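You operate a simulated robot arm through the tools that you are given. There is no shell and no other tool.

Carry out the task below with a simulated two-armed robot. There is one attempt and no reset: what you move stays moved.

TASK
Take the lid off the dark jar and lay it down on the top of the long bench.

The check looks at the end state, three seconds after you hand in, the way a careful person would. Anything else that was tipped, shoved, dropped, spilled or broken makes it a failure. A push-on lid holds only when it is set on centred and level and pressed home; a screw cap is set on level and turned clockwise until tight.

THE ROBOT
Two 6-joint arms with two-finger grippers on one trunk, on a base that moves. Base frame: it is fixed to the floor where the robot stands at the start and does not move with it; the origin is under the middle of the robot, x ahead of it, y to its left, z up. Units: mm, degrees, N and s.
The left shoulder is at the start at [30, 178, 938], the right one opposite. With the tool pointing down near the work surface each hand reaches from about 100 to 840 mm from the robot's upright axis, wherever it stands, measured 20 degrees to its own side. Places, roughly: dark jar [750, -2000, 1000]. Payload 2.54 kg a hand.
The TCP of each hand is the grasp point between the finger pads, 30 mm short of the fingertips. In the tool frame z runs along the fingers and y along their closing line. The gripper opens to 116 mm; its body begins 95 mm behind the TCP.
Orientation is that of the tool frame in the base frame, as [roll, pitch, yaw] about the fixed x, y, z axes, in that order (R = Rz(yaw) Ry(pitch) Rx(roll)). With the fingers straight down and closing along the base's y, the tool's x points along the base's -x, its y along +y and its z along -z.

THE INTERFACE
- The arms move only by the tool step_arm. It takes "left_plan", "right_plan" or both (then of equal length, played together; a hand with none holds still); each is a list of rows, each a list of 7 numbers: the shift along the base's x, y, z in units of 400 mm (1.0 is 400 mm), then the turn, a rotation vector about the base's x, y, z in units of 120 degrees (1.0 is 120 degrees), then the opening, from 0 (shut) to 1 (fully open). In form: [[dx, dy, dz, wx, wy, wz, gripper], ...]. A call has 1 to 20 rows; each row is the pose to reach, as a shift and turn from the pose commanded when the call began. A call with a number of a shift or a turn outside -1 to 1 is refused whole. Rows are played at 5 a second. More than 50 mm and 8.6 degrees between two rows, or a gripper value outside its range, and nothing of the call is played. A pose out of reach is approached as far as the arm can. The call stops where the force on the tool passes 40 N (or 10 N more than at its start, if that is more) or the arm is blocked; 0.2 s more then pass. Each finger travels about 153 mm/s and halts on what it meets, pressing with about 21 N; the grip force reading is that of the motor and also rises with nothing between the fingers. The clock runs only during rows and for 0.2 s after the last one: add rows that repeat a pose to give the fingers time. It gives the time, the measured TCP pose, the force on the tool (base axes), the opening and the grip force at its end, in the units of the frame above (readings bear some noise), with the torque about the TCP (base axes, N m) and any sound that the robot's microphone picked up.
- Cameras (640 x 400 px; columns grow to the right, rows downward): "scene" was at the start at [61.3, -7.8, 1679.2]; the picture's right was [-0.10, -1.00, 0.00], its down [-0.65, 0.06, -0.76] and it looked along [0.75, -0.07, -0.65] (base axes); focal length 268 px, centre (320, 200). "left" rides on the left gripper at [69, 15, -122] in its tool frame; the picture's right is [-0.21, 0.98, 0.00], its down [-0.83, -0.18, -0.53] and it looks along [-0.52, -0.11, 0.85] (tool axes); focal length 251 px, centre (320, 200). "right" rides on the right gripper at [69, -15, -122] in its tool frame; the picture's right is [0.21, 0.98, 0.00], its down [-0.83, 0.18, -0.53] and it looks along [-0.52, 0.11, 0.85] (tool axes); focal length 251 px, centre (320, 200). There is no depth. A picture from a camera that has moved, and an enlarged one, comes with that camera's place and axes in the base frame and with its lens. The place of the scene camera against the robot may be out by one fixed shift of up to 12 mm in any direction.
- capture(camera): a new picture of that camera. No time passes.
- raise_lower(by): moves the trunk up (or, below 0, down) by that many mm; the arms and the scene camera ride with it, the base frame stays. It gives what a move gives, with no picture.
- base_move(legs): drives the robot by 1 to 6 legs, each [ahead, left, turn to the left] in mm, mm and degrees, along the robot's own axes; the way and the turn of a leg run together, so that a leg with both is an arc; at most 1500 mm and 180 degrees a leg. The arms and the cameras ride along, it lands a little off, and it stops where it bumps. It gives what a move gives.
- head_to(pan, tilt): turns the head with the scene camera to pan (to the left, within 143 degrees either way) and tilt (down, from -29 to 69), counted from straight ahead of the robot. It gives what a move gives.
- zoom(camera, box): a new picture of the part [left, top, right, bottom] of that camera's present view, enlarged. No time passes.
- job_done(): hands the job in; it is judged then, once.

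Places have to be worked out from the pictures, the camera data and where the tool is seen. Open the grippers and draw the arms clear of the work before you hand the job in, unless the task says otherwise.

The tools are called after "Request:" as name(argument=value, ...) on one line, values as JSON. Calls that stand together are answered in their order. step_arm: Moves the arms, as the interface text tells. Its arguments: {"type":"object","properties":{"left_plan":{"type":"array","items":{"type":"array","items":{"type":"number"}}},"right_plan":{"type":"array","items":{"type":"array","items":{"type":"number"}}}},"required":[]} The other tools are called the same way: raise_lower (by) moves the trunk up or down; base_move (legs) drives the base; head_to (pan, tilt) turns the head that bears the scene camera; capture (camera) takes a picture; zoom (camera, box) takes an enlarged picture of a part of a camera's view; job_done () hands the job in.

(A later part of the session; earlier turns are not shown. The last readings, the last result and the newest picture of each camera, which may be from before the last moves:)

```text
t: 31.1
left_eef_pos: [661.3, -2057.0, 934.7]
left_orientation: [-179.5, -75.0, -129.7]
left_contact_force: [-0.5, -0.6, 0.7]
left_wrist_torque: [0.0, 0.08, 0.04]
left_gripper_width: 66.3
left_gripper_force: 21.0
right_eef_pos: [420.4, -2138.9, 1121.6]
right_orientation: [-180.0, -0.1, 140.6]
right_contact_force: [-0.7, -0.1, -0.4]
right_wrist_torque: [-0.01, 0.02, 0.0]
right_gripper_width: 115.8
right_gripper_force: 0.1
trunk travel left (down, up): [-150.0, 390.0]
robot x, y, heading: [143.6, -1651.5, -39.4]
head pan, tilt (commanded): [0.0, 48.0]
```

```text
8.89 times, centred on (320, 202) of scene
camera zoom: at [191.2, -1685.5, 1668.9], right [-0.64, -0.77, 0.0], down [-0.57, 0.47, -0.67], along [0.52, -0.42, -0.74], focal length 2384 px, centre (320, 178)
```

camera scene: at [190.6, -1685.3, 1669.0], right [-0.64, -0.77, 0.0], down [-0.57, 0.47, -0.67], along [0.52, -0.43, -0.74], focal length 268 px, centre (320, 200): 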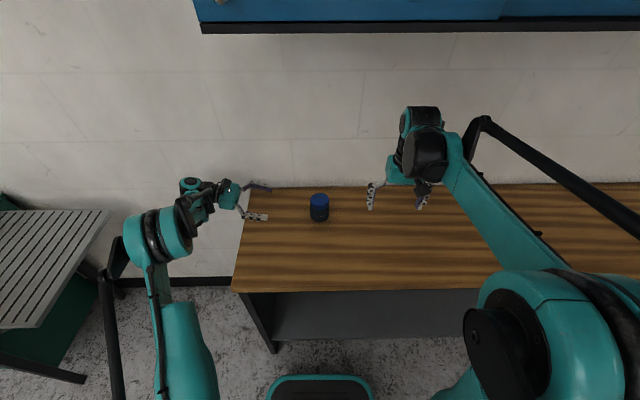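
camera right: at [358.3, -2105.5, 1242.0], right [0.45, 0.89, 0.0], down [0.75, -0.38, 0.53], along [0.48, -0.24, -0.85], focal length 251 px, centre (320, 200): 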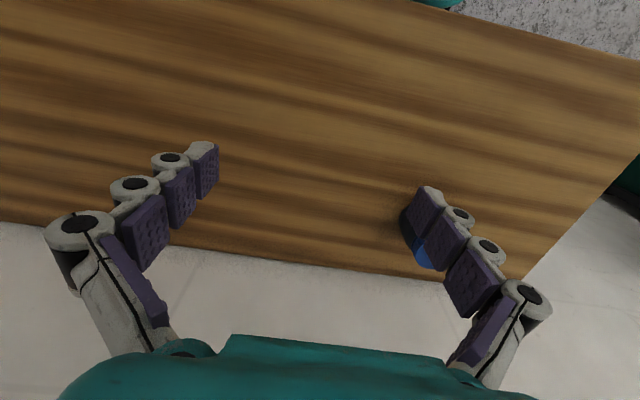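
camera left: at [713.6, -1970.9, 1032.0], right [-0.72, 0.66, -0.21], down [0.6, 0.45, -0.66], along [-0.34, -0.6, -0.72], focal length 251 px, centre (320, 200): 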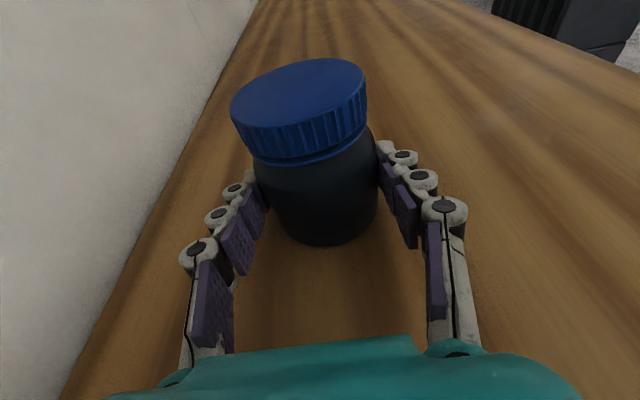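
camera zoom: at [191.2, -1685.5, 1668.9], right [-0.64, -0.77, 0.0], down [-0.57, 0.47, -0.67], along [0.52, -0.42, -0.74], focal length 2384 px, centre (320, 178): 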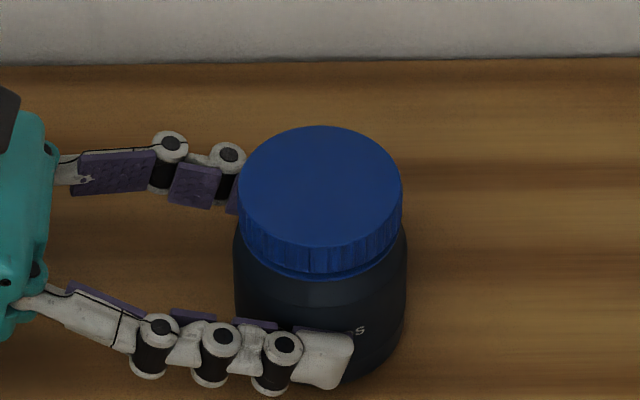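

The cap centre now works out to about [651, -2067, top 986], in line with the left hand's grip. I next raise the right hand a little, pre-turn it 60° clockwise, and bring it above the jar for a look.

Request:
step_arm(right_plan=[[0, 0, 0.01, 0, 0, -0.0625, 1], [0, 0, 0.02, 0, 0, -0.125, 1], [0, 0, 0.03, 0, 0, -0.1875, 1], [0, 0, 0.04, 0, 0, -0.25, 1], [0, 0, 0.05, 0, 0, -0.3125, 1], [0, 0, 0.05, 0, 0, -0.375, 1], [0, 0, 0.05, 0, 0, -0.4375, 1], [0, 0, 0.05, 0, 0, -0.5, 1], [0.096, 0.0293, 0.05, 0, 0, -0.5, 1], [0.192, 0.0587, 0.05, 0, 0, -0.5, 1], [0.288, 0.088, 0.05, 0, 0, -0.5, 1], [0.384, 0.1173, 0.05, 0, 0, -0.5, 1], [0.48, 0.1467, 0.05, 0, 0, -0.5, 1], [0.576, 0.176, 0.05, 0, 0, -0.5, 1], [0.576, 0.176, 0.05, 0, 0, -0.5, 1]])

Request:
capture(camera="right")

Request:
capture(camera="scene")

Request:
capture(camera="left")

```text
t: 34.4
left_eef_pos: [661.5, -2058.4, 934.2]
left_orientation: [-179.5, -74.9, -129.7]
left_contact_force: [-1.8, -0.6, 1.1]
left_wrist_torque: [0.02, 0.14, 0.0]
left_gripper_width: 66.6
left_gripper_force: 20.7
right_eef_pos: [650.5, -2066.9, 1140.1]
right_orientation: [-180.0, -0.1, 80.5]
right_contact_force: [-0.1, -0.5, -0.3]
right_wrist_torque: [0.06, -0.03, -0.01]
right_gripper_width: 116.2
right_gripper_force: 0.0
trunk travel left (down, up): [-150.0, 390.0]
robot x, y, heading: [147.3, -1656.6, -39.5]
head pan, tilt (commanded): [0.0, 48.0]
```

```text
taken
camera right: at [647.5, -1995.8, 1261.4], right [1.0, 0.05, 0.0], down [0.04, -0.84, 0.53], along [0.03, -0.53, -0.85], focal length 251 px, centre (320, 200)
```

right: 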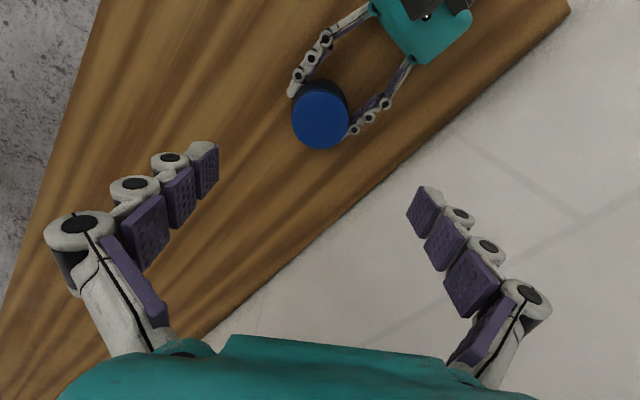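

```text
taken
camera scene: at [190.9, -1685.6, 1668.9], right [-0.64, -0.77, 0.0], down [-0.57, 0.47, -0.67], along [0.52, -0.42, -0.74], focal length 268 px, centre (320, 200)
```

scene: 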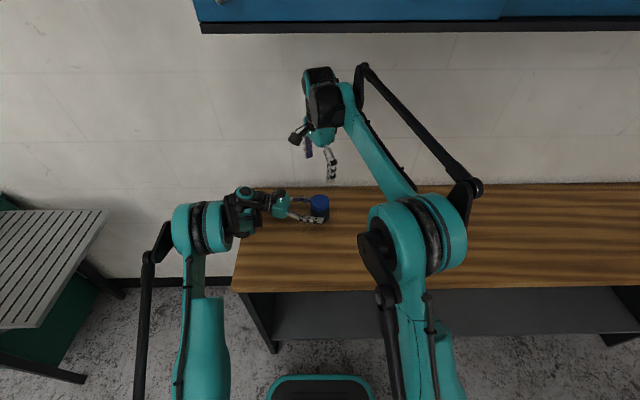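

```text
taken
camera left: at [713.4, -1971.0, 1032.0], right [-0.72, 0.66, -0.21], down [0.6, 0.45, -0.66], along [-0.34, -0.6, -0.72], focal length 251 px, centre (320, 200)
```

left: 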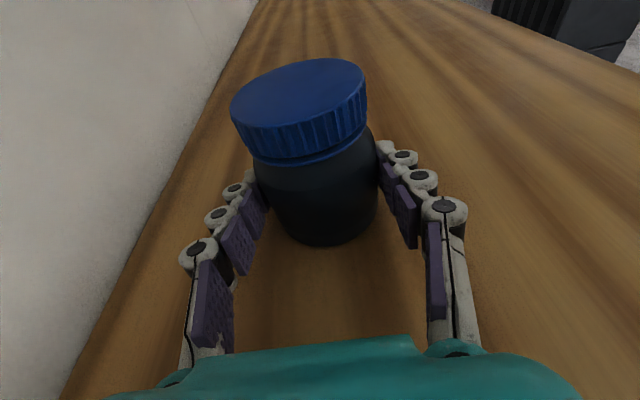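

The right wrist camera sees the cap near (320, 115), very close to where I predicted (320, 121). I zoom for a precise centre.

Request:
zoom(camera="right", box=[272, 70, 368, 160])

```text
4.44 times, centred on (320, 115) of right
camera zoom: at [647.5, -1995.8, 1261.4], right [1.0, 0.05, 0.0], down [0.04, -0.84, 0.53], along [0.03, -0.53, -0.85], focal length 1118 px, centre (320, 578)
```

zoom: 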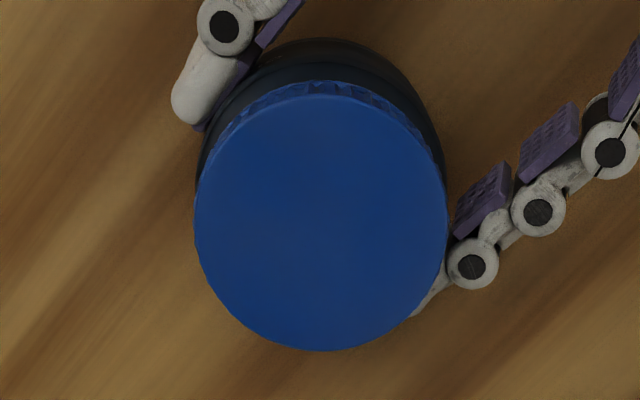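

The right camera gives the cap centre at [650.7, -2068], agreeing within a millimetre or two. I lower the right hand with open fingers to TCP z ≈ 1001 so the tips end at the cap's lower edge, then half close.

Request:
step_arm(right_plan=[[0, -0.0025, -0.09, 0, 0, 0, 1], [0, -0.0025, -0.18, 0, 0, 0, 1], [0, -0.0025, -0.26, 0, 0, 0, 1], [0, -0.0025, -0.32, 0, 0, 0, 1], [0, -0.0025, -0.3475, 0, 0, 0, 0.9], [0, -0.0025, -0.3475, 0, 0, 0, 0.7], [0, -0.0025, -0.3475, 0, 0, 0, 0.65], [0, -0.0025, -0.3475, 0, 0, 0, 0.65]])

Request:
capture(camera="right")

Request:
capture(camera="left")

Request:
zoom(camera="scene", box=[256, 130, 384, 230])

```text
t: 36.1
left_eef_pos: [661.3, -2059.2, 935.0]
left_orientation: [-179.5, -75.0, -129.8]
left_contact_force: [-0.2, 1.0, 1.1]
left_wrist_torque: [0.03, 0.05, -0.03]
left_gripper_width: 66.3
left_gripper_force: 20.7
right_eef_pos: [651.5, -2067.9, 1002.0]
right_orientation: [180.0, 0.0, 80.5]
right_contact_force: [-0.5, 0.3, 0.1]
right_wrist_torque: [0.0, -0.01, 0.04]
right_gripper_width: 75.5
right_gripper_force: 0.1
trunk travel left (down, up): [-150.0, 390.0]
robot x, y, heading: [144.2, -1656.0, -39.4]
head pan, tilt (commanded): [0.0, 48.0]
```

```text
taken
camera right: at [648.4, -1997.0, 1122.3], right [1.0, 0.05, 0.0], down [0.04, -0.84, 0.53], along [0.03, -0.53, -0.85], focal length 251 px, centre (320, 200)
```

right: 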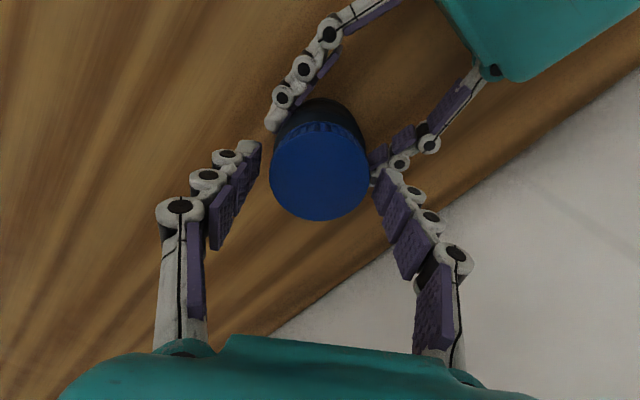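

```text
taken
camera left: at [713.7, -1970.9, 1031.9], right [-0.72, 0.66, -0.21], down [0.6, 0.45, -0.66], along [-0.34, -0.6, -0.72], focal length 251 px, centre (320, 200)
```

left: 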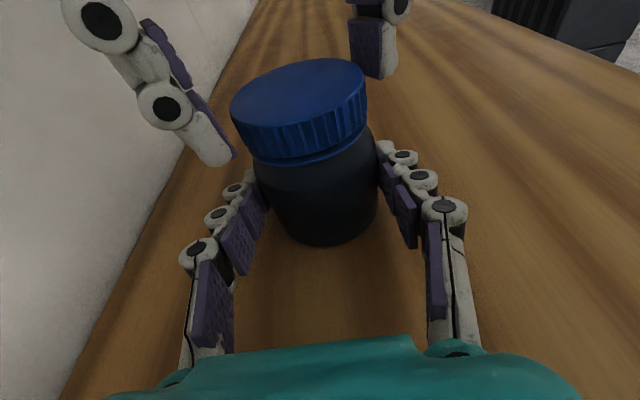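

```text
4.00 times, centred on (320, 180) of scene
camera zoom: at [191.3, -1685.5, 1668.9], right [-0.64, -0.77, 0.0], down [-0.57, 0.47, -0.67], along [0.52, -0.43, -0.74], focal length 1073 px, centre (320, 280)
```

zoom: 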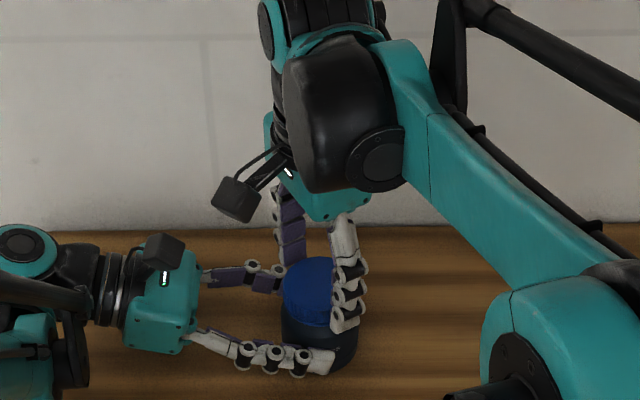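

The cap sits between the right fingertips, centred within a couple of mm. I close the right gripper on the cap.

Request:
step_arm(right_plan=[[0, 0, 0, 0, 0, 0, 0.58], [0, 0, 0, 0, 0, 0, 0.52], [0, 0, 0, 0, 0, 0, 0.42], [0, 0, 0, 0, 0, 0, 0.4], [0, 0, 0, 0, 0, 0, 0.4]])

Request:
capture(camera="right")

Request:
capture(camera="left")

```text
t: 37.4
left_eef_pos: [660.5, -2057.8, 933.4]
left_orientation: [-179.6, -75.0, -129.8]
left_contact_force: [-0.5, 0.6, -0.2]
left_wrist_torque: [0.0, -0.07, -0.01]
left_gripper_width: 66.3
left_gripper_force: 20.8
right_eef_pos: [651.5, -2067.6, 1001.9]
right_orientation: [-180.0, 0.1, 80.5]
right_contact_force: [2.8, -1.0, 1.5]
right_wrist_torque: [-0.02, -0.11, -0.02]
right_gripper_width: 60.0
right_gripper_force: 20.9
trunk travel left (down, up): [-150.0, 390.0]
robot x, y, heading: [147.6, -1655.3, -39.3]
head pan, tilt (commanded): [0.0, 48.0]
```

```text
taken
camera right: at [648.5, -1997.0, 1122.3], right [1.0, 0.05, 0.0], down [0.04, -0.84, 0.53], along [0.03, -0.53, -0.85], focal length 251 px, centre (320, 200)
```

right: 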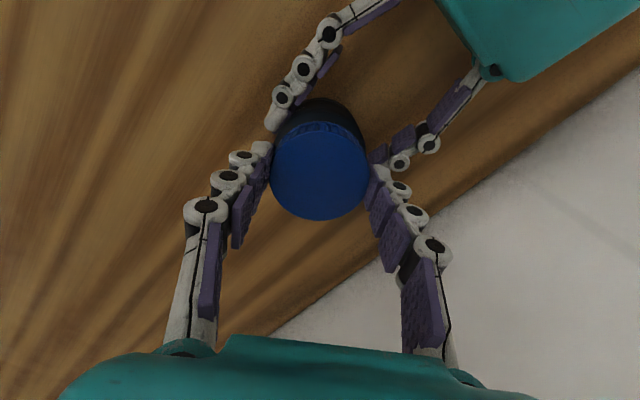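

```text
taken
camera left: at [713.6, -1970.9, 1031.9], right [-0.72, 0.66, -0.21], down [0.6, 0.45, -0.66], along [-0.34, -0.6, -0.72], focal length 251 px, centre (320, 200)
```

left: 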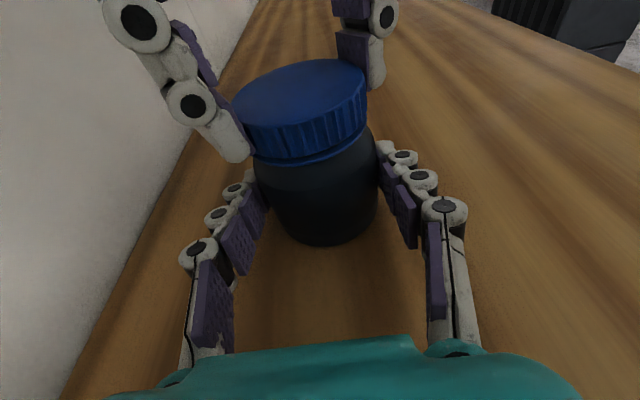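

Cap is gripped (60 mm, 21 N) with almost no side load. I turn it 30° counterclockwise as a first try and read torque and picture.

Request:
step_arm(right_plan=[[0, 0, 0, 0, 0, 0.0417, 0.4], [0, 0, 0, 0, 0, 0.0833, 0.4], [0, 0, 0, 0, 0, 0.125, 0.4], [0, 0, 0, 0, 0, 0.1667, 0.4], [0, 0, 0, 0, 0, 0.2083, 0.4], [0, 0, 0, 0, 0, 0.25, 0.4], [0, 0, 0, 0, 0, 0.25, 0.4]])

Request:
capture(camera="right")

Request:
capture(camera="left")

```text
t: 39.0
left_eef_pos: [661.5, -2058.3, 934.3]
left_orientation: [-179.5, -75.0, -129.7]
left_contact_force: [8.5, -7.3, 0.2]
left_wrist_torque: [0.33, 0.47, 0.17]
left_gripper_width: 66.4
left_gripper_force: 20.9
right_eef_pos: [649.5, -2068.9, 1002.4]
right_orientation: [-180.0, -0.1, 110.6]
right_contact_force: [-9.4, 7.4, 2.1]
right_wrist_torque: [0.23, 0.23, -0.02]
right_gripper_width: 60.0
right_gripper_force: 21.4
trunk travel left (down, up): [-150.0, 390.0]
robot x, y, heading: [145.1, -1653.6, -39.7]
head pan, tilt (commanded): [0.0, 48.0]
```

```text
taken
camera right: at [613.4, -2008.8, 1122.8], right [0.84, 0.55, 0.0], down [0.46, -0.71, 0.53], along [0.29, -0.45, -0.85], focal length 251 px, centre (320, 200)
```

right: 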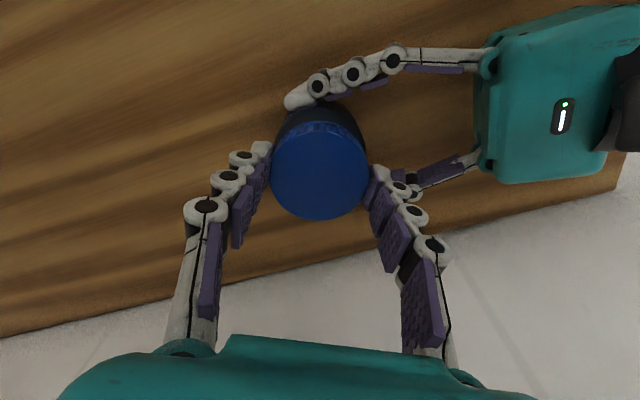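

```text
taken
camera left: at [714.0, -1970.9, 1031.9], right [-0.72, 0.66, -0.21], down [0.6, 0.45, -0.66], along [-0.34, -0.6, -0.72], focal length 251 px, centre (320, 200)
```

left: 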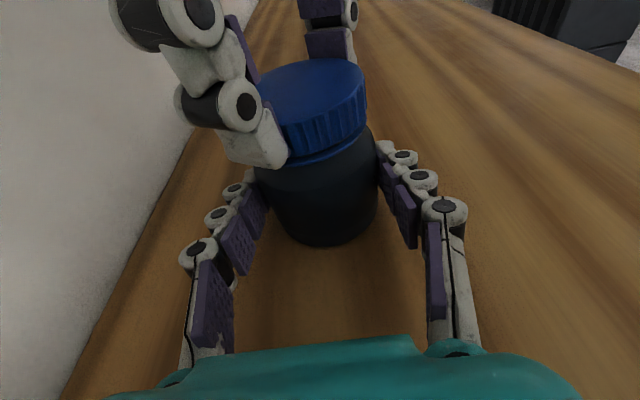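

Torque is near zero, so the cap is turning with the hand, but a 12 N side load built up along my forward axis. I shift the right TCP ~2 mm toward me to relieve it and turn 45° further.

Request:
step_arm(right_plan=[[-0.004, 0.003, 0, 0, 0, 0, 0.4], [-0.004, 0.003, 0, 0, 0, 0.0417, 0.4], [-0.004, 0.003, 0, 0, 0, 0.0833, 0.4], [-0.004, 0.003, 0, 0, 0, 0.125, 0.4], [-0.004, 0.003, 0, 0, 0, 0.1667, 0.4], [-0.004, 0.003, 0, 0, 0, 0.2083, 0.4], [-0.004, 0.003, 0, 0, 0, 0.25, 0.4], [-0.004, 0.003, 0, 0, 0, 0.2917, 0.4], [-0.004, 0.003, 0, 0, 0, 0.3333, 0.4], [-0.004, 0.003, 0, 0, 0, 0.375, 0.4], [-0.004, 0.003, 0, 0, 0, 0.375, 0.4]])

Request:
capture(camera="right")

Request:
capture(camera="left")

```text
t: 41.4
left_eef_pos: [661.9, -2058.4, 934.4]
left_orientation: [-179.5, -75.0, -129.7]
left_contact_force: [-3.7, 14.0, 0.0]
left_wrist_torque: [-0.42, -0.2, -0.23]
left_gripper_width: 66.3
left_gripper_force: 20.6
right_eef_pos: [649.8, -2068.5, 1002.3]
right_orientation: [180.0, 0.0, 155.6]
right_contact_force: [3.2, -16.6, 1.1]
right_wrist_torque: [-0.58, -0.14, 0.0]
right_gripper_width: 59.8
right_gripper_force: 20.8
trunk travel left (down, up): [-150.0, 390.0]
robot x, y, heading: [145.4, -1655.0, -39.5]
head pan, tilt (commanded): [0.0, 48.0]
```

```text
taken
camera right: at [581.2, -2052.6, 1123.2], right [0.21, 0.98, 0.0], down [0.83, -0.18, 0.53], along [0.52, -0.11, -0.85], focal length 251 px, centre (320, 200)
```

right: 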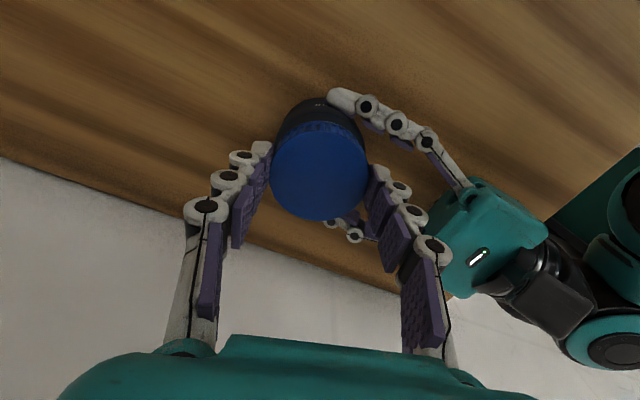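

```text
taken
camera left: at [713.6, -1970.7, 1031.9], right [-0.72, 0.66, -0.21], down [0.6, 0.45, -0.66], along [-0.34, -0.6, -0.72], focal length 251 px, centre (320, 200)
```

left: 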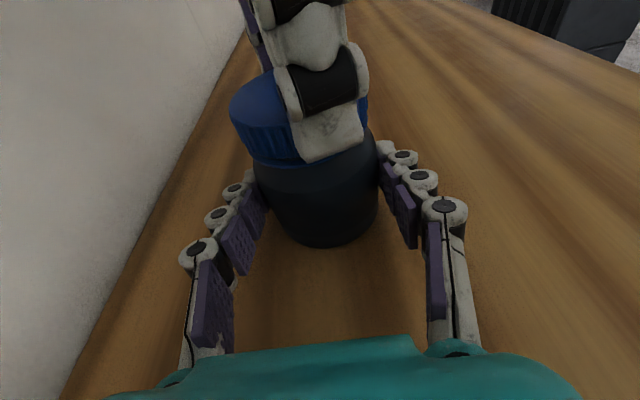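

Side load is now mostly along -y (17 N), so I shift back ~2 mm in -y while turning another 45° counterclockwise.

Request:
step_arm(right_plan=[[0.001, -0.005, 0, 0, 0, 0, 0.4], [0.001, -0.005, 0, 0, 0, 0.0417, 0.4], [0.001, -0.005, 0, 0, 0, 0.0833, 0.4], [0.001, -0.005, 0, 0, 0, 0.125, 0.4], [0.001, -0.005, 0, 0, 0, 0.1667, 0.4], [0.001, -0.005, 0, 0, 0, 0.2083, 0.4], [0.001, -0.005, 0, 0, 0, 0.25, 0.4], [0.001, -0.005, 0, 0, 0, 0.2917, 0.4], [0.001, -0.005, 0, 0, 0, 0.3333, 0.4], [0.001, -0.005, 0, 0, 0, 0.375, 0.4], [0.001, -0.005, 0, 0, 0, 0.375, 0.4]])

Request:
zoom(camera="left", box=[219, 40, 399, 180])

Request:
capture(camera="right")

```text
t: 43.8
left_eef_pos: [661.3, -2057.9, 934.5]
left_orientation: [-179.5, -75.0, -129.9]
left_contact_force: [-2.7, 6.0, -0.9]
left_wrist_torque: [-0.2, -0.38, -0.14]
left_gripper_width: 66.5
left_gripper_force: 20.7
right_eef_pos: [650.5, -2069.0, 1002.1]
right_orientation: [-179.9, 0.0, -159.4]
right_contact_force: [6.9, -7.4, 7.9]
right_wrist_torque: [-0.2, -0.09, -0.05]
right_gripper_width: 60.2
right_gripper_force: 21.3
trunk travel left (down, up): [-150.0, 390.0]
robot x, y, heading: [151.1, -1657.2, -39.5]
head pan, tilt (commanded): [0.0, 48.0]
```

```text
2.86 times, centred on (309, 110) of left
camera zoom: at [713.4, -1970.7, 1032.0], right [-0.72, 0.66, -0.21], down [0.6, 0.45, -0.66], along [-0.34, -0.6, -0.72], focal length 718 px, centre (351, 457)
```

zoom: 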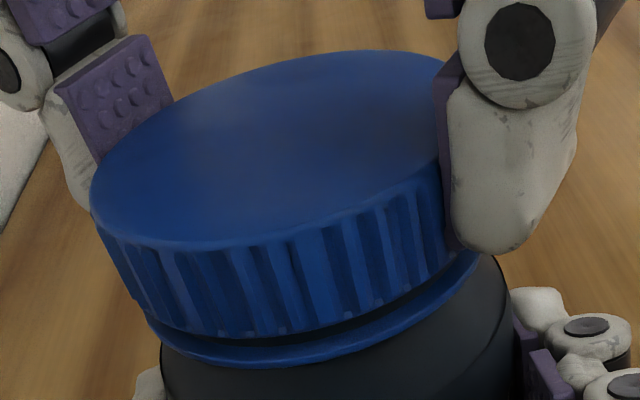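

```text
taken
camera right: at [590.7, -2107.5, 1123.2], right [-0.54, 0.84, 0.0], down [0.71, 0.46, 0.53], along [0.45, 0.29, -0.85], focal length 251 px, centre (320, 200)
```

right: 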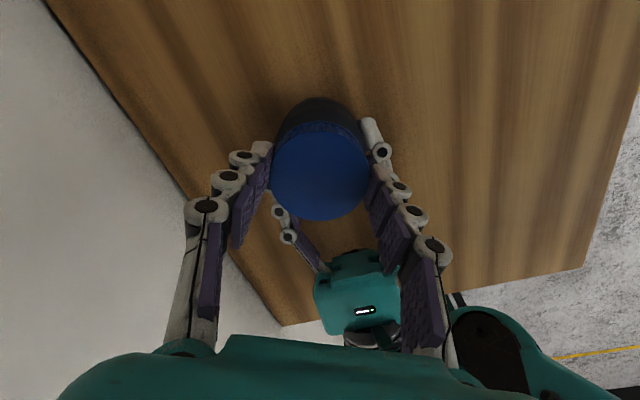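

The dark gap between cap and ring has grown and the tool feels an 8 N upward push, so the cap is unscrewing. I open the right fingers slightly, recentre by ~1 mm, raise 1 mm and turn back 120° for another bite.

Request:
step_arm(right_plan=[[0, 0, 0.001, 0, 0, 0, 0.55], [0.003, -0.0025, 0.0025, 0, 0, 0, 0.68], [0.003, -0.0025, 0.0025, 0, 0, 0, 0.68], [0.003, -0.0025, 0.0025, 0, 0, -0.0667, 0.68], [0.003, -0.0025, 0.0025, 0, 0, -0.1333, 0.68], [0.003, -0.0025, 0.0025, 0, 0, -0.2, 0.68], [0.003, -0.0025, 0.0025, 0, 0, -0.2667, 0.68], [0.003, -0.0025, 0.0025, 0, 0, -0.3333, 0.68], [0.003, -0.0025, 0.0025, 0, 0, -0.4, 0.68], [0.003, -0.0025, 0.0025, 0, 0, -0.4667, 0.68], [0.003, -0.0025, 0.0025, 0, 0, -0.5333, 0.68], [0.003, -0.0025, 0.0025, 0, 0, -0.6, 0.68], [0.003, -0.0025, 0.0025, 0, 0, -0.6667, 0.68], [0.003, -0.0025, 0.0025, 0, 0, -0.7333, 0.68], [0.003, -0.0025, 0.0025, 0, 0, -0.8, 0.68], [0.003, -0.0025, 0.0025, 0, 0, -0.8667, 0.68], [0.003, -0.0025, 0.0025, 0, 0, -0.9333, 0.68], [0.003, -0.0025, 0.0025, 0, 0, -1.0, 0.68], [0.003, -0.0025, 0.0025, 0, 0, -1.0, 0.68]])

Request:
capture(camera="right")

Request:
zoom(camera="left", box=[219, 40, 399, 180])

```text
t: 47.8
left_eef_pos: [662.1, -2058.1, 933.9]
left_orientation: [-179.4, -75.0, -129.8]
left_contact_force: [0.6, 0.0, 0.5]
left_wrist_torque: [0.04, -0.01, 0.02]
left_gripper_width: 66.1
left_gripper_force: 20.9
right_eef_pos: [651.2, -2070.8, 1002.6]
right_orientation: [-179.9, -0.1, 80.5]
right_contact_force: [-0.8, 1.0, -1.0]
right_wrist_torque: [0.0, 0.02, -0.01]
right_gripper_width: 79.1
right_gripper_force: 0.0
trunk travel left (down, up): [-150.0, 390.0]
robot x, y, heading: [148.0, -1657.0, -39.2]
head pan, tilt (commanded): [0.0, 48.0]
```

```text
taken
camera right: at [647.9, -1999.3, 1124.1], right [1.0, 0.05, 0.0], down [0.04, -0.84, 0.53], along [0.03, -0.53, -0.85], focal length 251 px, centre (320, 200)
```

right: 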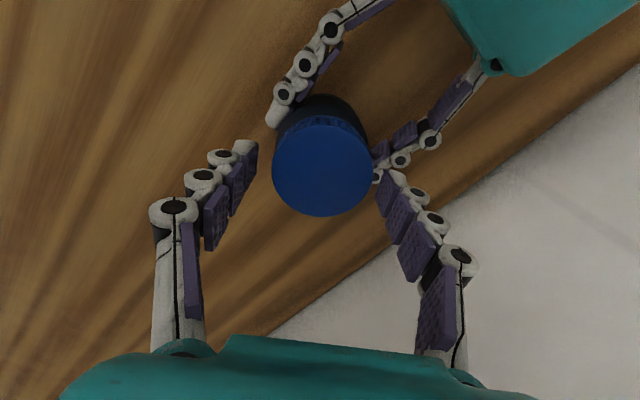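

```text
2.86 times, centred on (309, 110) of left
camera zoom: at [713.7, -1970.9, 1031.9], right [-0.72, 0.66, -0.21], down [0.6, 0.45, -0.66], along [-0.34, -0.6, -0.72], focal length 718 px, centre (351, 457)
```

zoom: 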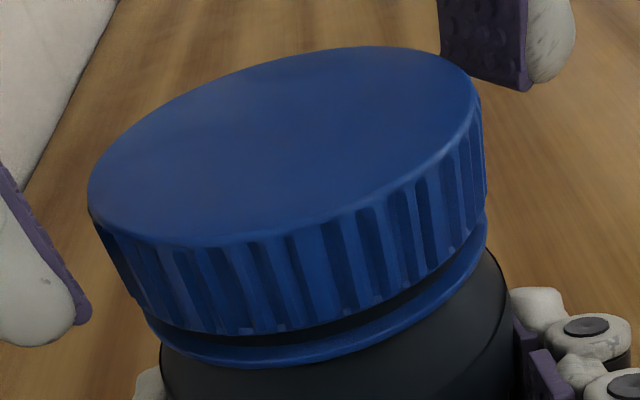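

The cap ring gap stays open, cap centre reads ~[652, -2069]. I nudge to centre, close on the cap and turn another 120° counterclockwise while rising ~1.2 mm.

Request:
step_arm(right_plan=[[0.002, 0.004, 0, 0, 0, 0, 0.55], [0.002, 0.004, 0, 0, 0, 0, 0.42], [0.002, 0.004, 0, 0, 0, 0, 0.4], [0.002, 0.004, 0, 0, 0, 0.0667, 0.4], [0.002, 0.004, 0, 0, 0, 0.1333, 0.4], [0.002, 0.004, 0.0005, 0, 0, 0.2, 0.4], [0.002, 0.004, 0.0005, 0, 0, 0.2667, 0.4], [0.002, 0.004, 0.001, 0, 0, 0.3333, 0.4], [0.002, 0.004, 0.001, 0, 0, 0.4, 0.4], [0.002, 0.003, 0.0015, 0, 0, 0.4667, 0.4], [0.002, 0.002, 0.0015, 0, 0, 0.5333, 0.4], [0.002, 0.001, 0.002, 0, 0, 0.6, 0.4], [0.002, 0, 0.002, 0, 0, 0.6667, 0.4], [0.002, 0, 0.0025, 0, 0, 0.7333, 0.4], [0.002, 0, 0.0025, 0, 0, 0.8, 0.4], [0.002, 0, 0.003, 0, 0, 0.8667, 0.4], [0.002, 0, 0.003, 0, 0, 0.9333, 0.4], [0.002, 0, 0.003, 0, 0, 1.0, 0.4], [0.002, 0, 0.003, 0, 0, 1.0, 0.4]])

Request:
capture(camera="right")

Request:
zoom(camera="left", box=[219, 40, 399, 180])

```text
t: 51.8
left_eef_pos: [661.5, -2058.7, 934.2]
left_orientation: [-179.7, -75.0, -129.8]
left_contact_force: [-1.1, -5.8, 0.7]
left_wrist_torque: [0.19, -0.07, 0.07]
left_gripper_width: 66.2
left_gripper_force: 21.0
right_eef_pos: [652.7, -2071.0, 1004.0]
right_orientation: [180.0, 0.0, -159.3]
right_contact_force: [2.8, 5.0, -0.5]
right_wrist_torque: [0.1, -0.06, -0.03]
right_gripper_width: 60.6
right_gripper_force: 21.3
trunk travel left (down, up): [-150.0, 390.0]
robot x, y, heading: [146.3, -1656.7, -39.2]
head pan, tilt (commanded): [0.0, 48.0]
```

```text
taken
camera right: at [593.4, -2109.1, 1125.4], right [-0.55, 0.84, 0.0], down [0.71, 0.46, 0.53], along [0.45, 0.29, -0.85], focal length 251 px, centre (320, 200)
```

right: 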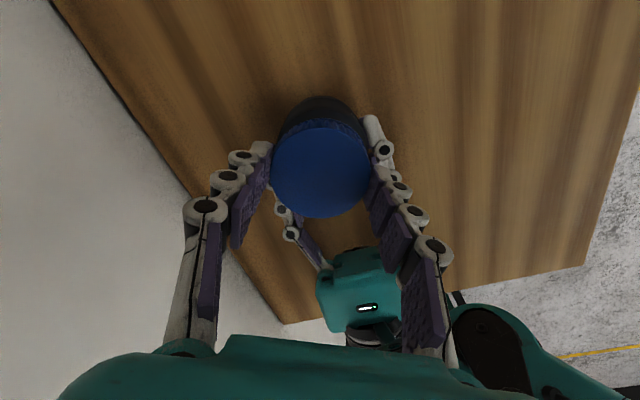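

```text
2.86 times, centred on (309, 110) of left
camera zoom: at [713.8, -1970.9, 1031.9], right [-0.72, 0.66, -0.21], down [0.6, 0.45, -0.66], along [-0.34, -0.6, -0.72], focal length 718 px, centre (351, 457)
```

zoom: 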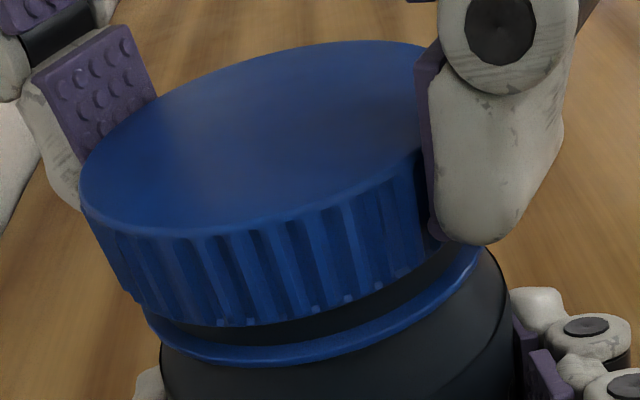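

The gap widened again and loads stay small: 240° done, cap rising about 1 mm per 120°. I release, turn back 120° and prepare another bite, 1 mm higher.

Request:
step_arm(right_plan=[[0, 0, 0, 0, 0, 0, 0.55], [0, 0.001, 0.002, 0, 0, 0, 0.68], [0, 0.003, 0.002, 0, 0, 0, 0.68], [0, 0.003, 0.002, 0, 0, -0.0667, 0.68], [0, 0.003, 0.002, 0, 0, -0.1333, 0.68], [0, 0.003, 0.002, 0, 0, -0.2, 0.68], [0, 0.003, 0.002, 0, 0, -0.2667, 0.68], [0, 0.003, 0.002, 0, 0, -0.3333, 0.68], [0, 0.003, 0.002, 0, 0, -0.4, 0.68], [0, 0.003, 0.002, 0, 0, -0.4667, 0.68], [0, 0.003, 0.002, 0, 0, -0.5333, 0.68], [0, 0.003, 0.002, 0, 0, -0.6, 0.68], [0, 0.003, 0.002, 0, 0, -0.6667, 0.68], [0, 0.003, 0.002, 0, 0, -0.7333, 0.68], [0, 0.003, 0.002, 0, 0, -0.8, 0.68], [0, 0.003, 0.002, 0, 0, -0.8667, 0.68], [0, 0.003, 0.002, 0, 0, -0.9333, 0.68], [0, 0.003, 0.002, 0, 0, -1.0, 0.68], [0, 0.003, 0.002, 0, 0, -1.0, 0.68]])

Request:
capture(camera="right")

Request:
zoom(camera="left", box=[219, 40, 399, 180])

```text
t: 55.8
left_eef_pos: [661.8, -2057.7, 934.7]
left_orientation: [-179.6, -75.1, -129.8]
left_contact_force: [-0.5, 0.2, 0.5]
left_wrist_torque: [-0.02, 0.05, 0.01]
left_gripper_width: 66.2
left_gripper_force: 21.3
right_eef_pos: [653.4, -2069.3, 1005.2]
right_orientation: [179.9, -0.1, 80.4]
right_contact_force: [-0.8, 0.3, 0.5]
right_wrist_torque: [0.03, 0.01, 0.01]
right_gripper_width: 78.7
right_gripper_force: 0.0
trunk travel left (down, up): [-150.0, 390.0]
robot x, y, heading: [148.4, -1655.7, -39.5]
head pan, tilt (commanded): [0.0, 48.0]
```

```text
taken
camera right: at [649.4, -1998.7, 1126.0], right [1.0, 0.05, 0.0], down [0.04, -0.84, 0.53], along [0.03, -0.53, -0.85], focal length 251 px, centre (320, 200)
```

right: 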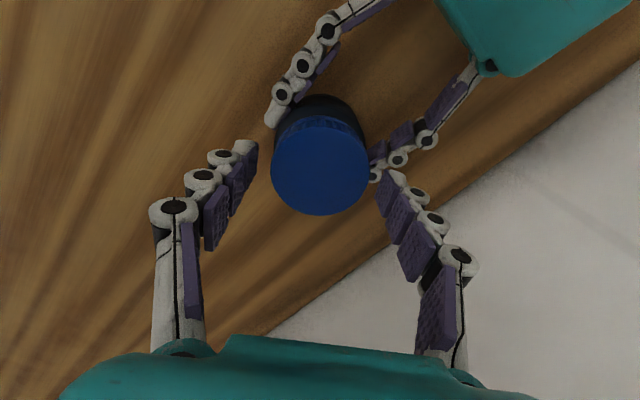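

```text
2.86 times, centred on (309, 110) of left
camera zoom: at [713.7, -1970.9, 1031.9], right [-0.72, 0.66, -0.21], down [0.6, 0.45, -0.66], along [-0.34, -0.6, -0.72], focal length 718 px, centre (351, 457)
```

zoom: 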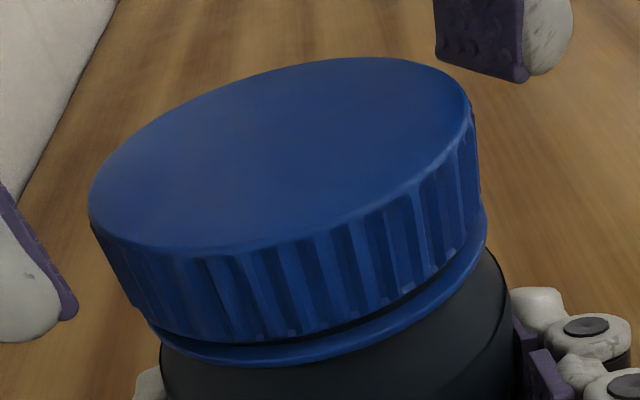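

After release the cap dropped back and sits slightly askew, so it looks free of the thread. I lower 2.5 mm, grip it again, and lift a few mm gently to test.

Request:
step_arm(right_plan=[[0, 0.002, -0.006, 0, 0, 0, 0.68], [0, 0.002, -0.006, 0, 0, 0, 0.55], [0, 0.002, -0.006, 0, 0, 0, 0.42], [0, 0.002, -0.006, 0, 0, 0, 0.4], [0, 0.002, -0.006, 0, 0, 0, 0.4], [0, 0.002, -0.003, 0, 0, 0, 0.4], [0, 0.002, 0, 0, 0, 0, 0.4], [0, 0.002, 0.003, 0, 0, 0, 0.4], [0, 0.002, 0.003, 0, 0, 0, 0.4]])

Request:
zoom(camera="left", box=[219, 40, 399, 180])

```text
t: 57.8
left_eef_pos: [661.2, -2058.3, 933.8]
left_orientation: [-179.7, -75.0, -129.8]
left_contact_force: [1.2, -0.9, 0.4]
left_wrist_torque: [0.04, 0.03, -0.04]
left_gripper_width: 66.3
left_gripper_force: 21.6
right_eef_pos: [652.2, -2068.9, 1005.7]
right_orientation: [-180.0, -0.1, 80.6]
right_contact_force: [0.5, 0.0, -1.1]
right_wrist_torque: [0.0, 0.02, 0.03]
right_gripper_width: 60.1
right_gripper_force: 21.3
trunk travel left (down, up): [-150.0, 390.0]
robot x, y, heading: [144.7, -1652.8, -39.2]
head pan, tilt (commanded): [0.0, 48.0]
```

```text
2.86 times, centred on (309, 110) of left
camera zoom: at [713.7, -1970.9, 1031.9], right [-0.72, 0.66, -0.21], down [0.6, 0.45, -0.66], along [-0.34, -0.6, -0.72], focal length 718 px, centre (351, 457)
```

zoom: 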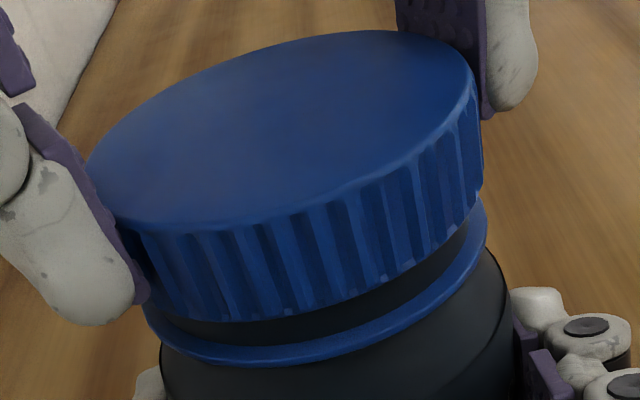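

The cap rises freely with almost no force, so it is off the thread. I lift it straight up about 80 mm.

Request:
step_arm(right_plan=[[0, 0, 0.01, 0, 0, 0, 0.4], [0, 0, 0.025, 0, 0, 0, 0.4], [0, 0, 0.05, 0, 0, 0, 0.4], [0, 0, 0.09, 0, 0, 0, 0.4], [0, 0, 0.14, 0, 0, 0, 0.4], [0, 0, 0.2, 0, 0, 0, 0.4], [0, 0, 0.2, 0, 0, 0, 0.4]])

Request:
capture(camera="left")

Request:
capture(camera="scene")

Request:
capture(camera="right")

```text
t: 59.4
left_eef_pos: [661.7, -2058.2, 934.1]
left_orientation: [-179.6, -74.9, -129.9]
left_contact_force: [-0.1, 0.6, 0.0]
left_wrist_torque: [-0.03, 0.03, -0.01]
left_gripper_width: 66.5
left_gripper_force: 20.9
right_eef_pos: [652.8, -2067.8, 1085.8]
right_orientation: [-180.0, 0.0, 80.6]
right_contact_force: [-0.3, 0.6, -0.2]
right_wrist_torque: [-0.03, -0.03, -0.01]
right_gripper_width: 60.2
right_gripper_force: 20.7
trunk travel left (down, up): [-150.0, 390.0]
robot x, y, heading: [144.7, -1653.6, -39.1]
head pan, tilt (commanded): [0.0, 48.0]
```

```text
taken
camera left: at [713.7, -1970.8, 1031.9], right [-0.72, 0.66, -0.21], down [0.6, 0.45, -0.66], along [-0.34, -0.6, -0.72], focal length 251 px, centre (320, 200)
```

left: 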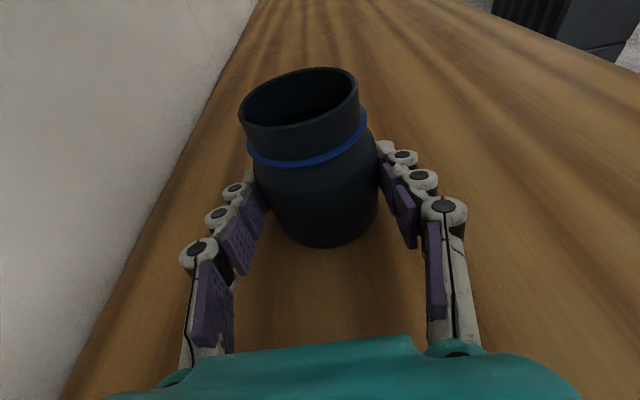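

```text
taken
camera scene: at [191.3, -1685.5, 1668.9], right [-0.64, -0.77, 0.0], down [-0.57, 0.47, -0.67], along [0.52, -0.42, -0.74], focal length 268 px, centre (320, 200)
```

scene: 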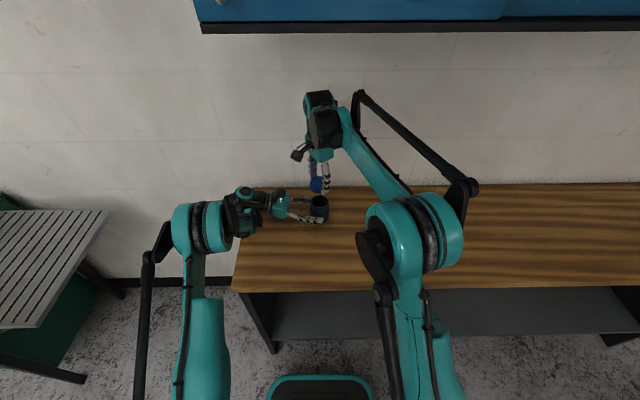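

```text
taken
camera right: at [649.7, -1997.1, 1207.4], right [1.0, 0.05, 0.0], down [0.04, -0.84, 0.53], along [0.03, -0.53, -0.85], focal length 251 px, centre (320, 200)
```

right: 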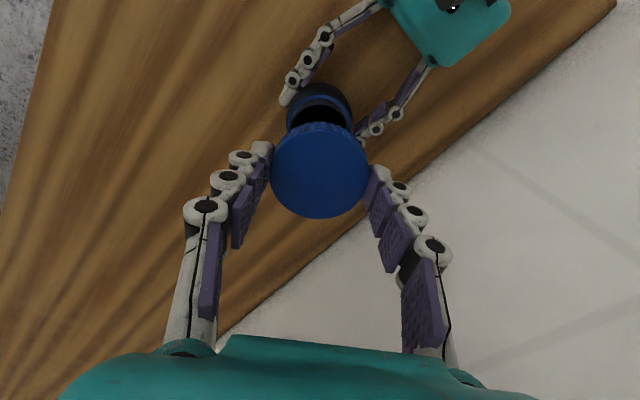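

The cap is off and the jar's open neck is visible, still upright in the left hand. I carry the cap about 240 mm to the right over clear bench and lower to TCP z ≈ 955.

Request:
step_arm(right_plan=[[-0.07, -0.0509, 0, 0, 0, 0, 0.4], [-0.15, -0.109, 0, 0, 0, 0, 0.4], [-0.235, -0.1708, 0, 0, 0, 0, 0.4], [-0.32, -0.2326, 0, 0, 0, 0, 0.4], [-0.405, -0.2944, 0, 0, 0, 0, 0.4], [-0.485, -0.3525, 0, 0, 0, 0, 0.4], [-0.485, -0.3525, -0.08, 0, 0, 0, 0.4], [-0.485, -0.3525, -0.16, 0, 0, 0, 0.4], [-0.485, -0.3525, -0.24, 0, 0, 0, 0.4], [-0.485, -0.3525, -0.3, 0, 0, 0, 0.4], [-0.485, -0.3525, -0.325, 0, 0, 0, 0.4], [-0.485, -0.3525, -0.325, 0, 0, 0, 0.4]])

Request:
capture(camera="scene")

Request:
capture(camera="right")

Request:
zoom(camera="scene", box=[330, 150, 490, 250])

```text
t: 62.0
left_eef_pos: [660.1, -2058.4, 933.2]
left_orientation: [-179.4, -75.0, -129.8]
left_contact_force: [1.2, 0.7, 0.5]
left_wrist_torque: [0.04, 0.04, 0.02]
left_gripper_width: 66.3
left_gripper_force: 20.5
right_eef_pos: [455.9, -2210.2, 955.4]
right_orientation: [180.0, 0.0, 80.6]
right_contact_force: [0.5, -0.5, 0.0]
right_wrist_torque: [0.02, -0.03, -0.02]
right_gripper_width: 60.0
right_gripper_force: 20.6
trunk travel left (down, up): [-150.0, 390.0]
robot x, y, heading: [146.7, -1656.5, -39.6]
head pan, tilt (commanded): [0.0, 48.0]
```

```text
taken
camera scene: at [191.3, -1685.7, 1668.9], right [-0.64, -0.77, 0.0], down [-0.57, 0.47, -0.67], along [0.52, -0.42, -0.74], focal length 268 px, centre (320, 200)
```

scene: 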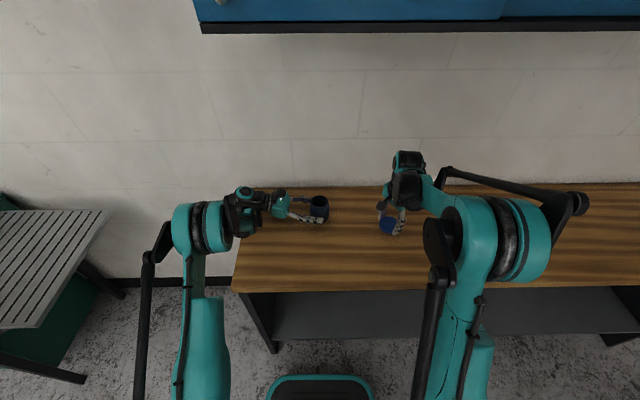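

```text
taken
camera right: at [454.1, -2138.9, 1076.6], right [1.0, 0.05, 0.0], down [0.04, -0.84, 0.53], along [0.03, -0.53, -0.85], focal length 251 px, centre (320, 200)
```

right: 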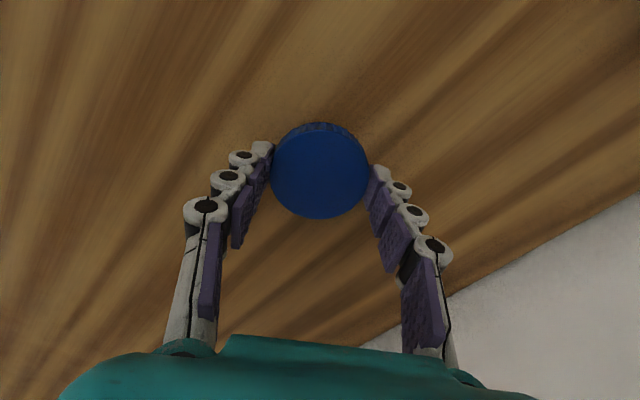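

```text
4.00 times, centred on (410, 200) of scene
camera zoom: at [191.3, -1685.7, 1668.9], right [-0.64, -0.77, 0.0], down [-0.57, 0.47, -0.67], along [0.52, -0.42, -0.74], focal length 1073 px, centre (-40, 200)
```

zoom: 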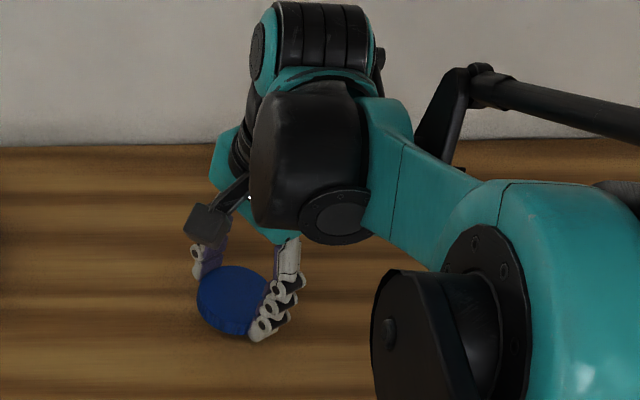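

The cap hangs a few cm above clear bench. I lower in small steps, watching for contact.

Request:
step_arm(right_plan=[[0, 0, -0.01, 0, 0, 0, 0.4], [0, 0, -0.02, 0, 0, 0, 0.4], [0, 0, -0.03, 0, 0, 0, 0.4], [0, 0, -0.03, 0, 0, 0, 0.4]])

Request:
step_arm(right_plan=[[0, 0, -0.005, 0, 0, 0, 0.4], [0, 0, -0.01, 0, 0, 0, 0.4], [0, 0, -0.01, 0, 0, 0, 0.4]])

```text
t: 63.0
left_eef_pos: [660.6, -2057.4, 934.4]
left_orientation: [-179.7, -75.0, -129.8]
left_contact_force: [0.6, -0.3, -1.0]
left_wrist_torque: [-0.02, 0.03, 0.01]
left_gripper_width: 66.1
left_gripper_force: 20.9
right_eef_pos: [457.0, -2209.3, 944.5]
right_orientation: [-180.0, -0.1, 80.6]
right_contact_force: [0.9, -0.3, -0.4]
right_wrist_torque: [0.02, 0.01, 0.04]
right_gripper_width: 60.5
right_gripper_force: 21.1
trunk travel left (down, up): [-150.0, 390.0]
robot x, y, heading: [146.4, -1652.5, -39.2]
head pan, tilt (commanded): [0.0, 48.0]
```

```text
t: 63.8
left_eef_pos: [661.7, -2057.1, 932.9]
left_orientation: [-179.5, -75.0, -129.7]
left_contact_force: [-0.3, 0.2, -0.1]
left_wrist_torque: [0.04, 0.03, -0.02]
left_gripper_width: 66.1
left_gripper_force: 21.3
right_eef_pos: [456.8, -2209.9, 941.4]
right_orientation: [-180.0, 0.0, 80.6]
right_contact_force: [-0.7, -0.5, 0.1]
right_wrist_torque: [-0.04, -0.01, -0.01]
right_gripper_width: 60.4
right_gripper_force: 20.9
trunk travel left (down, up): [-150.0, 390.0]
robot x, y, heading: [143.6, -1655.7, -39.3]
head pan, tilt (commanded): [0.0, 48.0]
```

No contact yet at z ≈ 941; I go on in 2 mm steps.

Request:
step_arm(right_plan=[[0, 0, -0.0025, 0, 0, 0, 0.4], [0, 0, -0.005, 0, 0, 0, 0.4], [0, 0, -0.005, 0, 0, 0, 0.4]])

Request:
zoom(camera="right", box=[220, 100, 420, 225])

```text
t: 64.5
left_eef_pos: [660.8, -2059.2, 933.6]
left_orientation: [-179.5, -75.0, -129.8]
left_contact_force: [-0.3, 0.3, -0.3]
left_wrist_torque: [0.02, 0.04, 0.01]
left_gripper_width: 66.1
left_gripper_force: 21.0
right_eef_pos: [456.9, -2210.2, 938.3]
right_orientation: [180.0, -0.1, 80.6]
right_contact_force: [-0.2, -0.8, -0.6]
right_wrist_torque: [-0.03, -0.01, 0.0]
right_gripper_width: 60.1
right_gripper_force: 20.5
trunk travel left (down, up): [-150.0, 390.0]
robot x, y, heading: [145.4, -1654.8, -39.3]
head pan, tilt (commanded): [0.0, 48.0]
```

```text
3.20 times, centred on (320, 162) of right
camera zoom: at [454.6, -2139.0, 1059.0], right [1.0, 0.05, 0.0], down [0.04, -0.84, 0.53], along [0.03, -0.53, -0.85], focal length 805 px, centre (320, 320)
```

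zoom: 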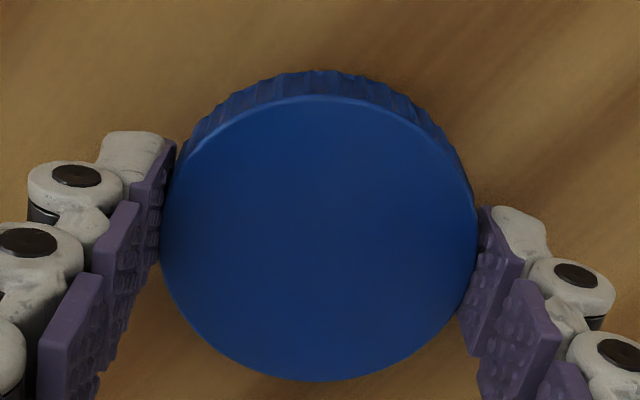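

Still no contact at z ≈ 938; I continue down 2 mm at a time.

Request:
step_arm(right_plan=[[0, 0, -0.0025, 0, 0, 0, 0.4], [0, 0, -0.005, 0, 0, 0, 0.4], [0, 0, -0.005, 0, 0, 0, 0.4]])

Request:
step_arm(right_plan=[[0, 0, -0.0025, 0, 0, 0, 0.4], [0, 0, -0.005, 0, 0, 0, 0.4], [0, 0, -0.005, 0, 0, 0, 0.4]])

```text
t: 65.3
left_eef_pos: [661.8, -2058.4, 934.4]
left_orientation: [-179.5, -75.1, -129.8]
left_contact_force: [0.4, 0.3, 0.5]
left_wrist_torque: [0.03, 0.02, 0.01]
left_gripper_width: 66.2
left_gripper_force: 21.0
right_eef_pos: [457.3, -2209.2, 937.5]
right_orientation: [180.0, 0.0, 80.6]
right_contact_force: [1.0, 0.2, -0.6]
right_wrist_torque: [0.01, 0.0, 0.03]
right_gripper_width: 60.3
right_gripper_force: 20.8
trunk travel left (down, up): [-150.0, 390.0]
robot x, y, heading: [146.0, -1649.9, -39.4]
head pan, tilt (commanded): [0.0, 48.0]
```

```text
t: 66.2
left_eef_pos: [660.5, -2058.2, 934.1]
left_orientation: [-179.6, -74.9, -129.7]
left_contact_force: [0.1, 0.4, -1.0]
left_wrist_torque: [-0.01, 0.04, 0.04]
left_gripper_width: 65.9
left_gripper_force: 21.2
right_eef_pos: [457.5, -2210.1, 934.8]
right_orientation: [179.9, 0.0, 80.6]
right_contact_force: [0.2, -0.6, -0.3]
right_wrist_torque: [0.02, -0.01, 0.0]
right_gripper_width: 60.3
right_gripper_force: 21.1
trunk travel left (down, up): [-150.0, 390.0]
robot x, y, heading: [142.9, -1653.9, -39.2]
head pan, tilt (commanded): [0.0, 48.0]
```

At z ≈ 935 the force is still nil, so the bench may be a bit lower than 904. I keep going in ~1-2 mm steps, checking each time.

Request:
step_arm(right_plan=[[0, 0, -0.0025, 0, 0, 0, 0.4], [0, 0, -0.004, 0, 0, 0, 0.4], [0, 0, -0.004, 0, 0, 0, 0.4]])

Request:
zoom(camera="scene", box=[360, 190, 440, 240])

```text
t: 67.0
left_eef_pos: [660.9, -2058.5, 934.2]
left_orientation: [-179.4, -75.0, -129.8]
left_contact_force: [-0.5, 0.2, 0.4]
left_wrist_torque: [0.01, -0.02, 0.01]
left_gripper_width: 66.2
left_gripper_force: 20.9
right_eef_pos: [457.9, -2209.8, 933.2]
right_orientation: [-179.9, 0.1, 80.6]
right_contact_force: [0.4, -1.1, 5.8]
right_wrist_torque: [-0.14, -0.15, -0.03]
right_gripper_width: 60.3
right_gripper_force: 21.2
trunk travel left (down, up): [-150.0, 390.0]
robot x, y, heading: [147.1, -1657.5, -39.1]
head pan, tilt (commanded): [0.0, 48.0]
```

```text
8.00 times, centred on (400, 215) of scene
camera zoom: at [191.2, -1685.3, 1668.9], right [-0.64, -0.77, 0.0], down [-0.57, 0.47, -0.67], along [0.52, -0.43, -0.74], focal length 2146 px, centre (-320, 80)
```

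zoom: 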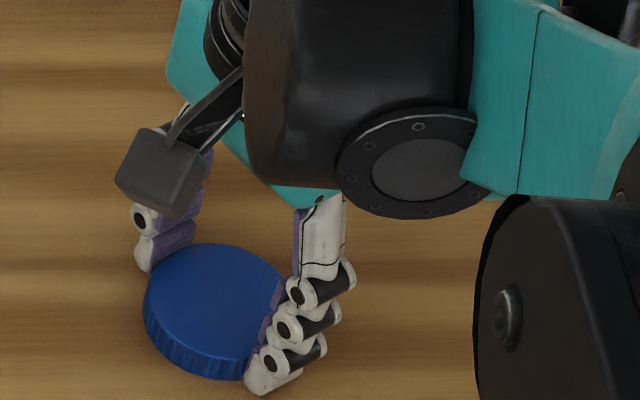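

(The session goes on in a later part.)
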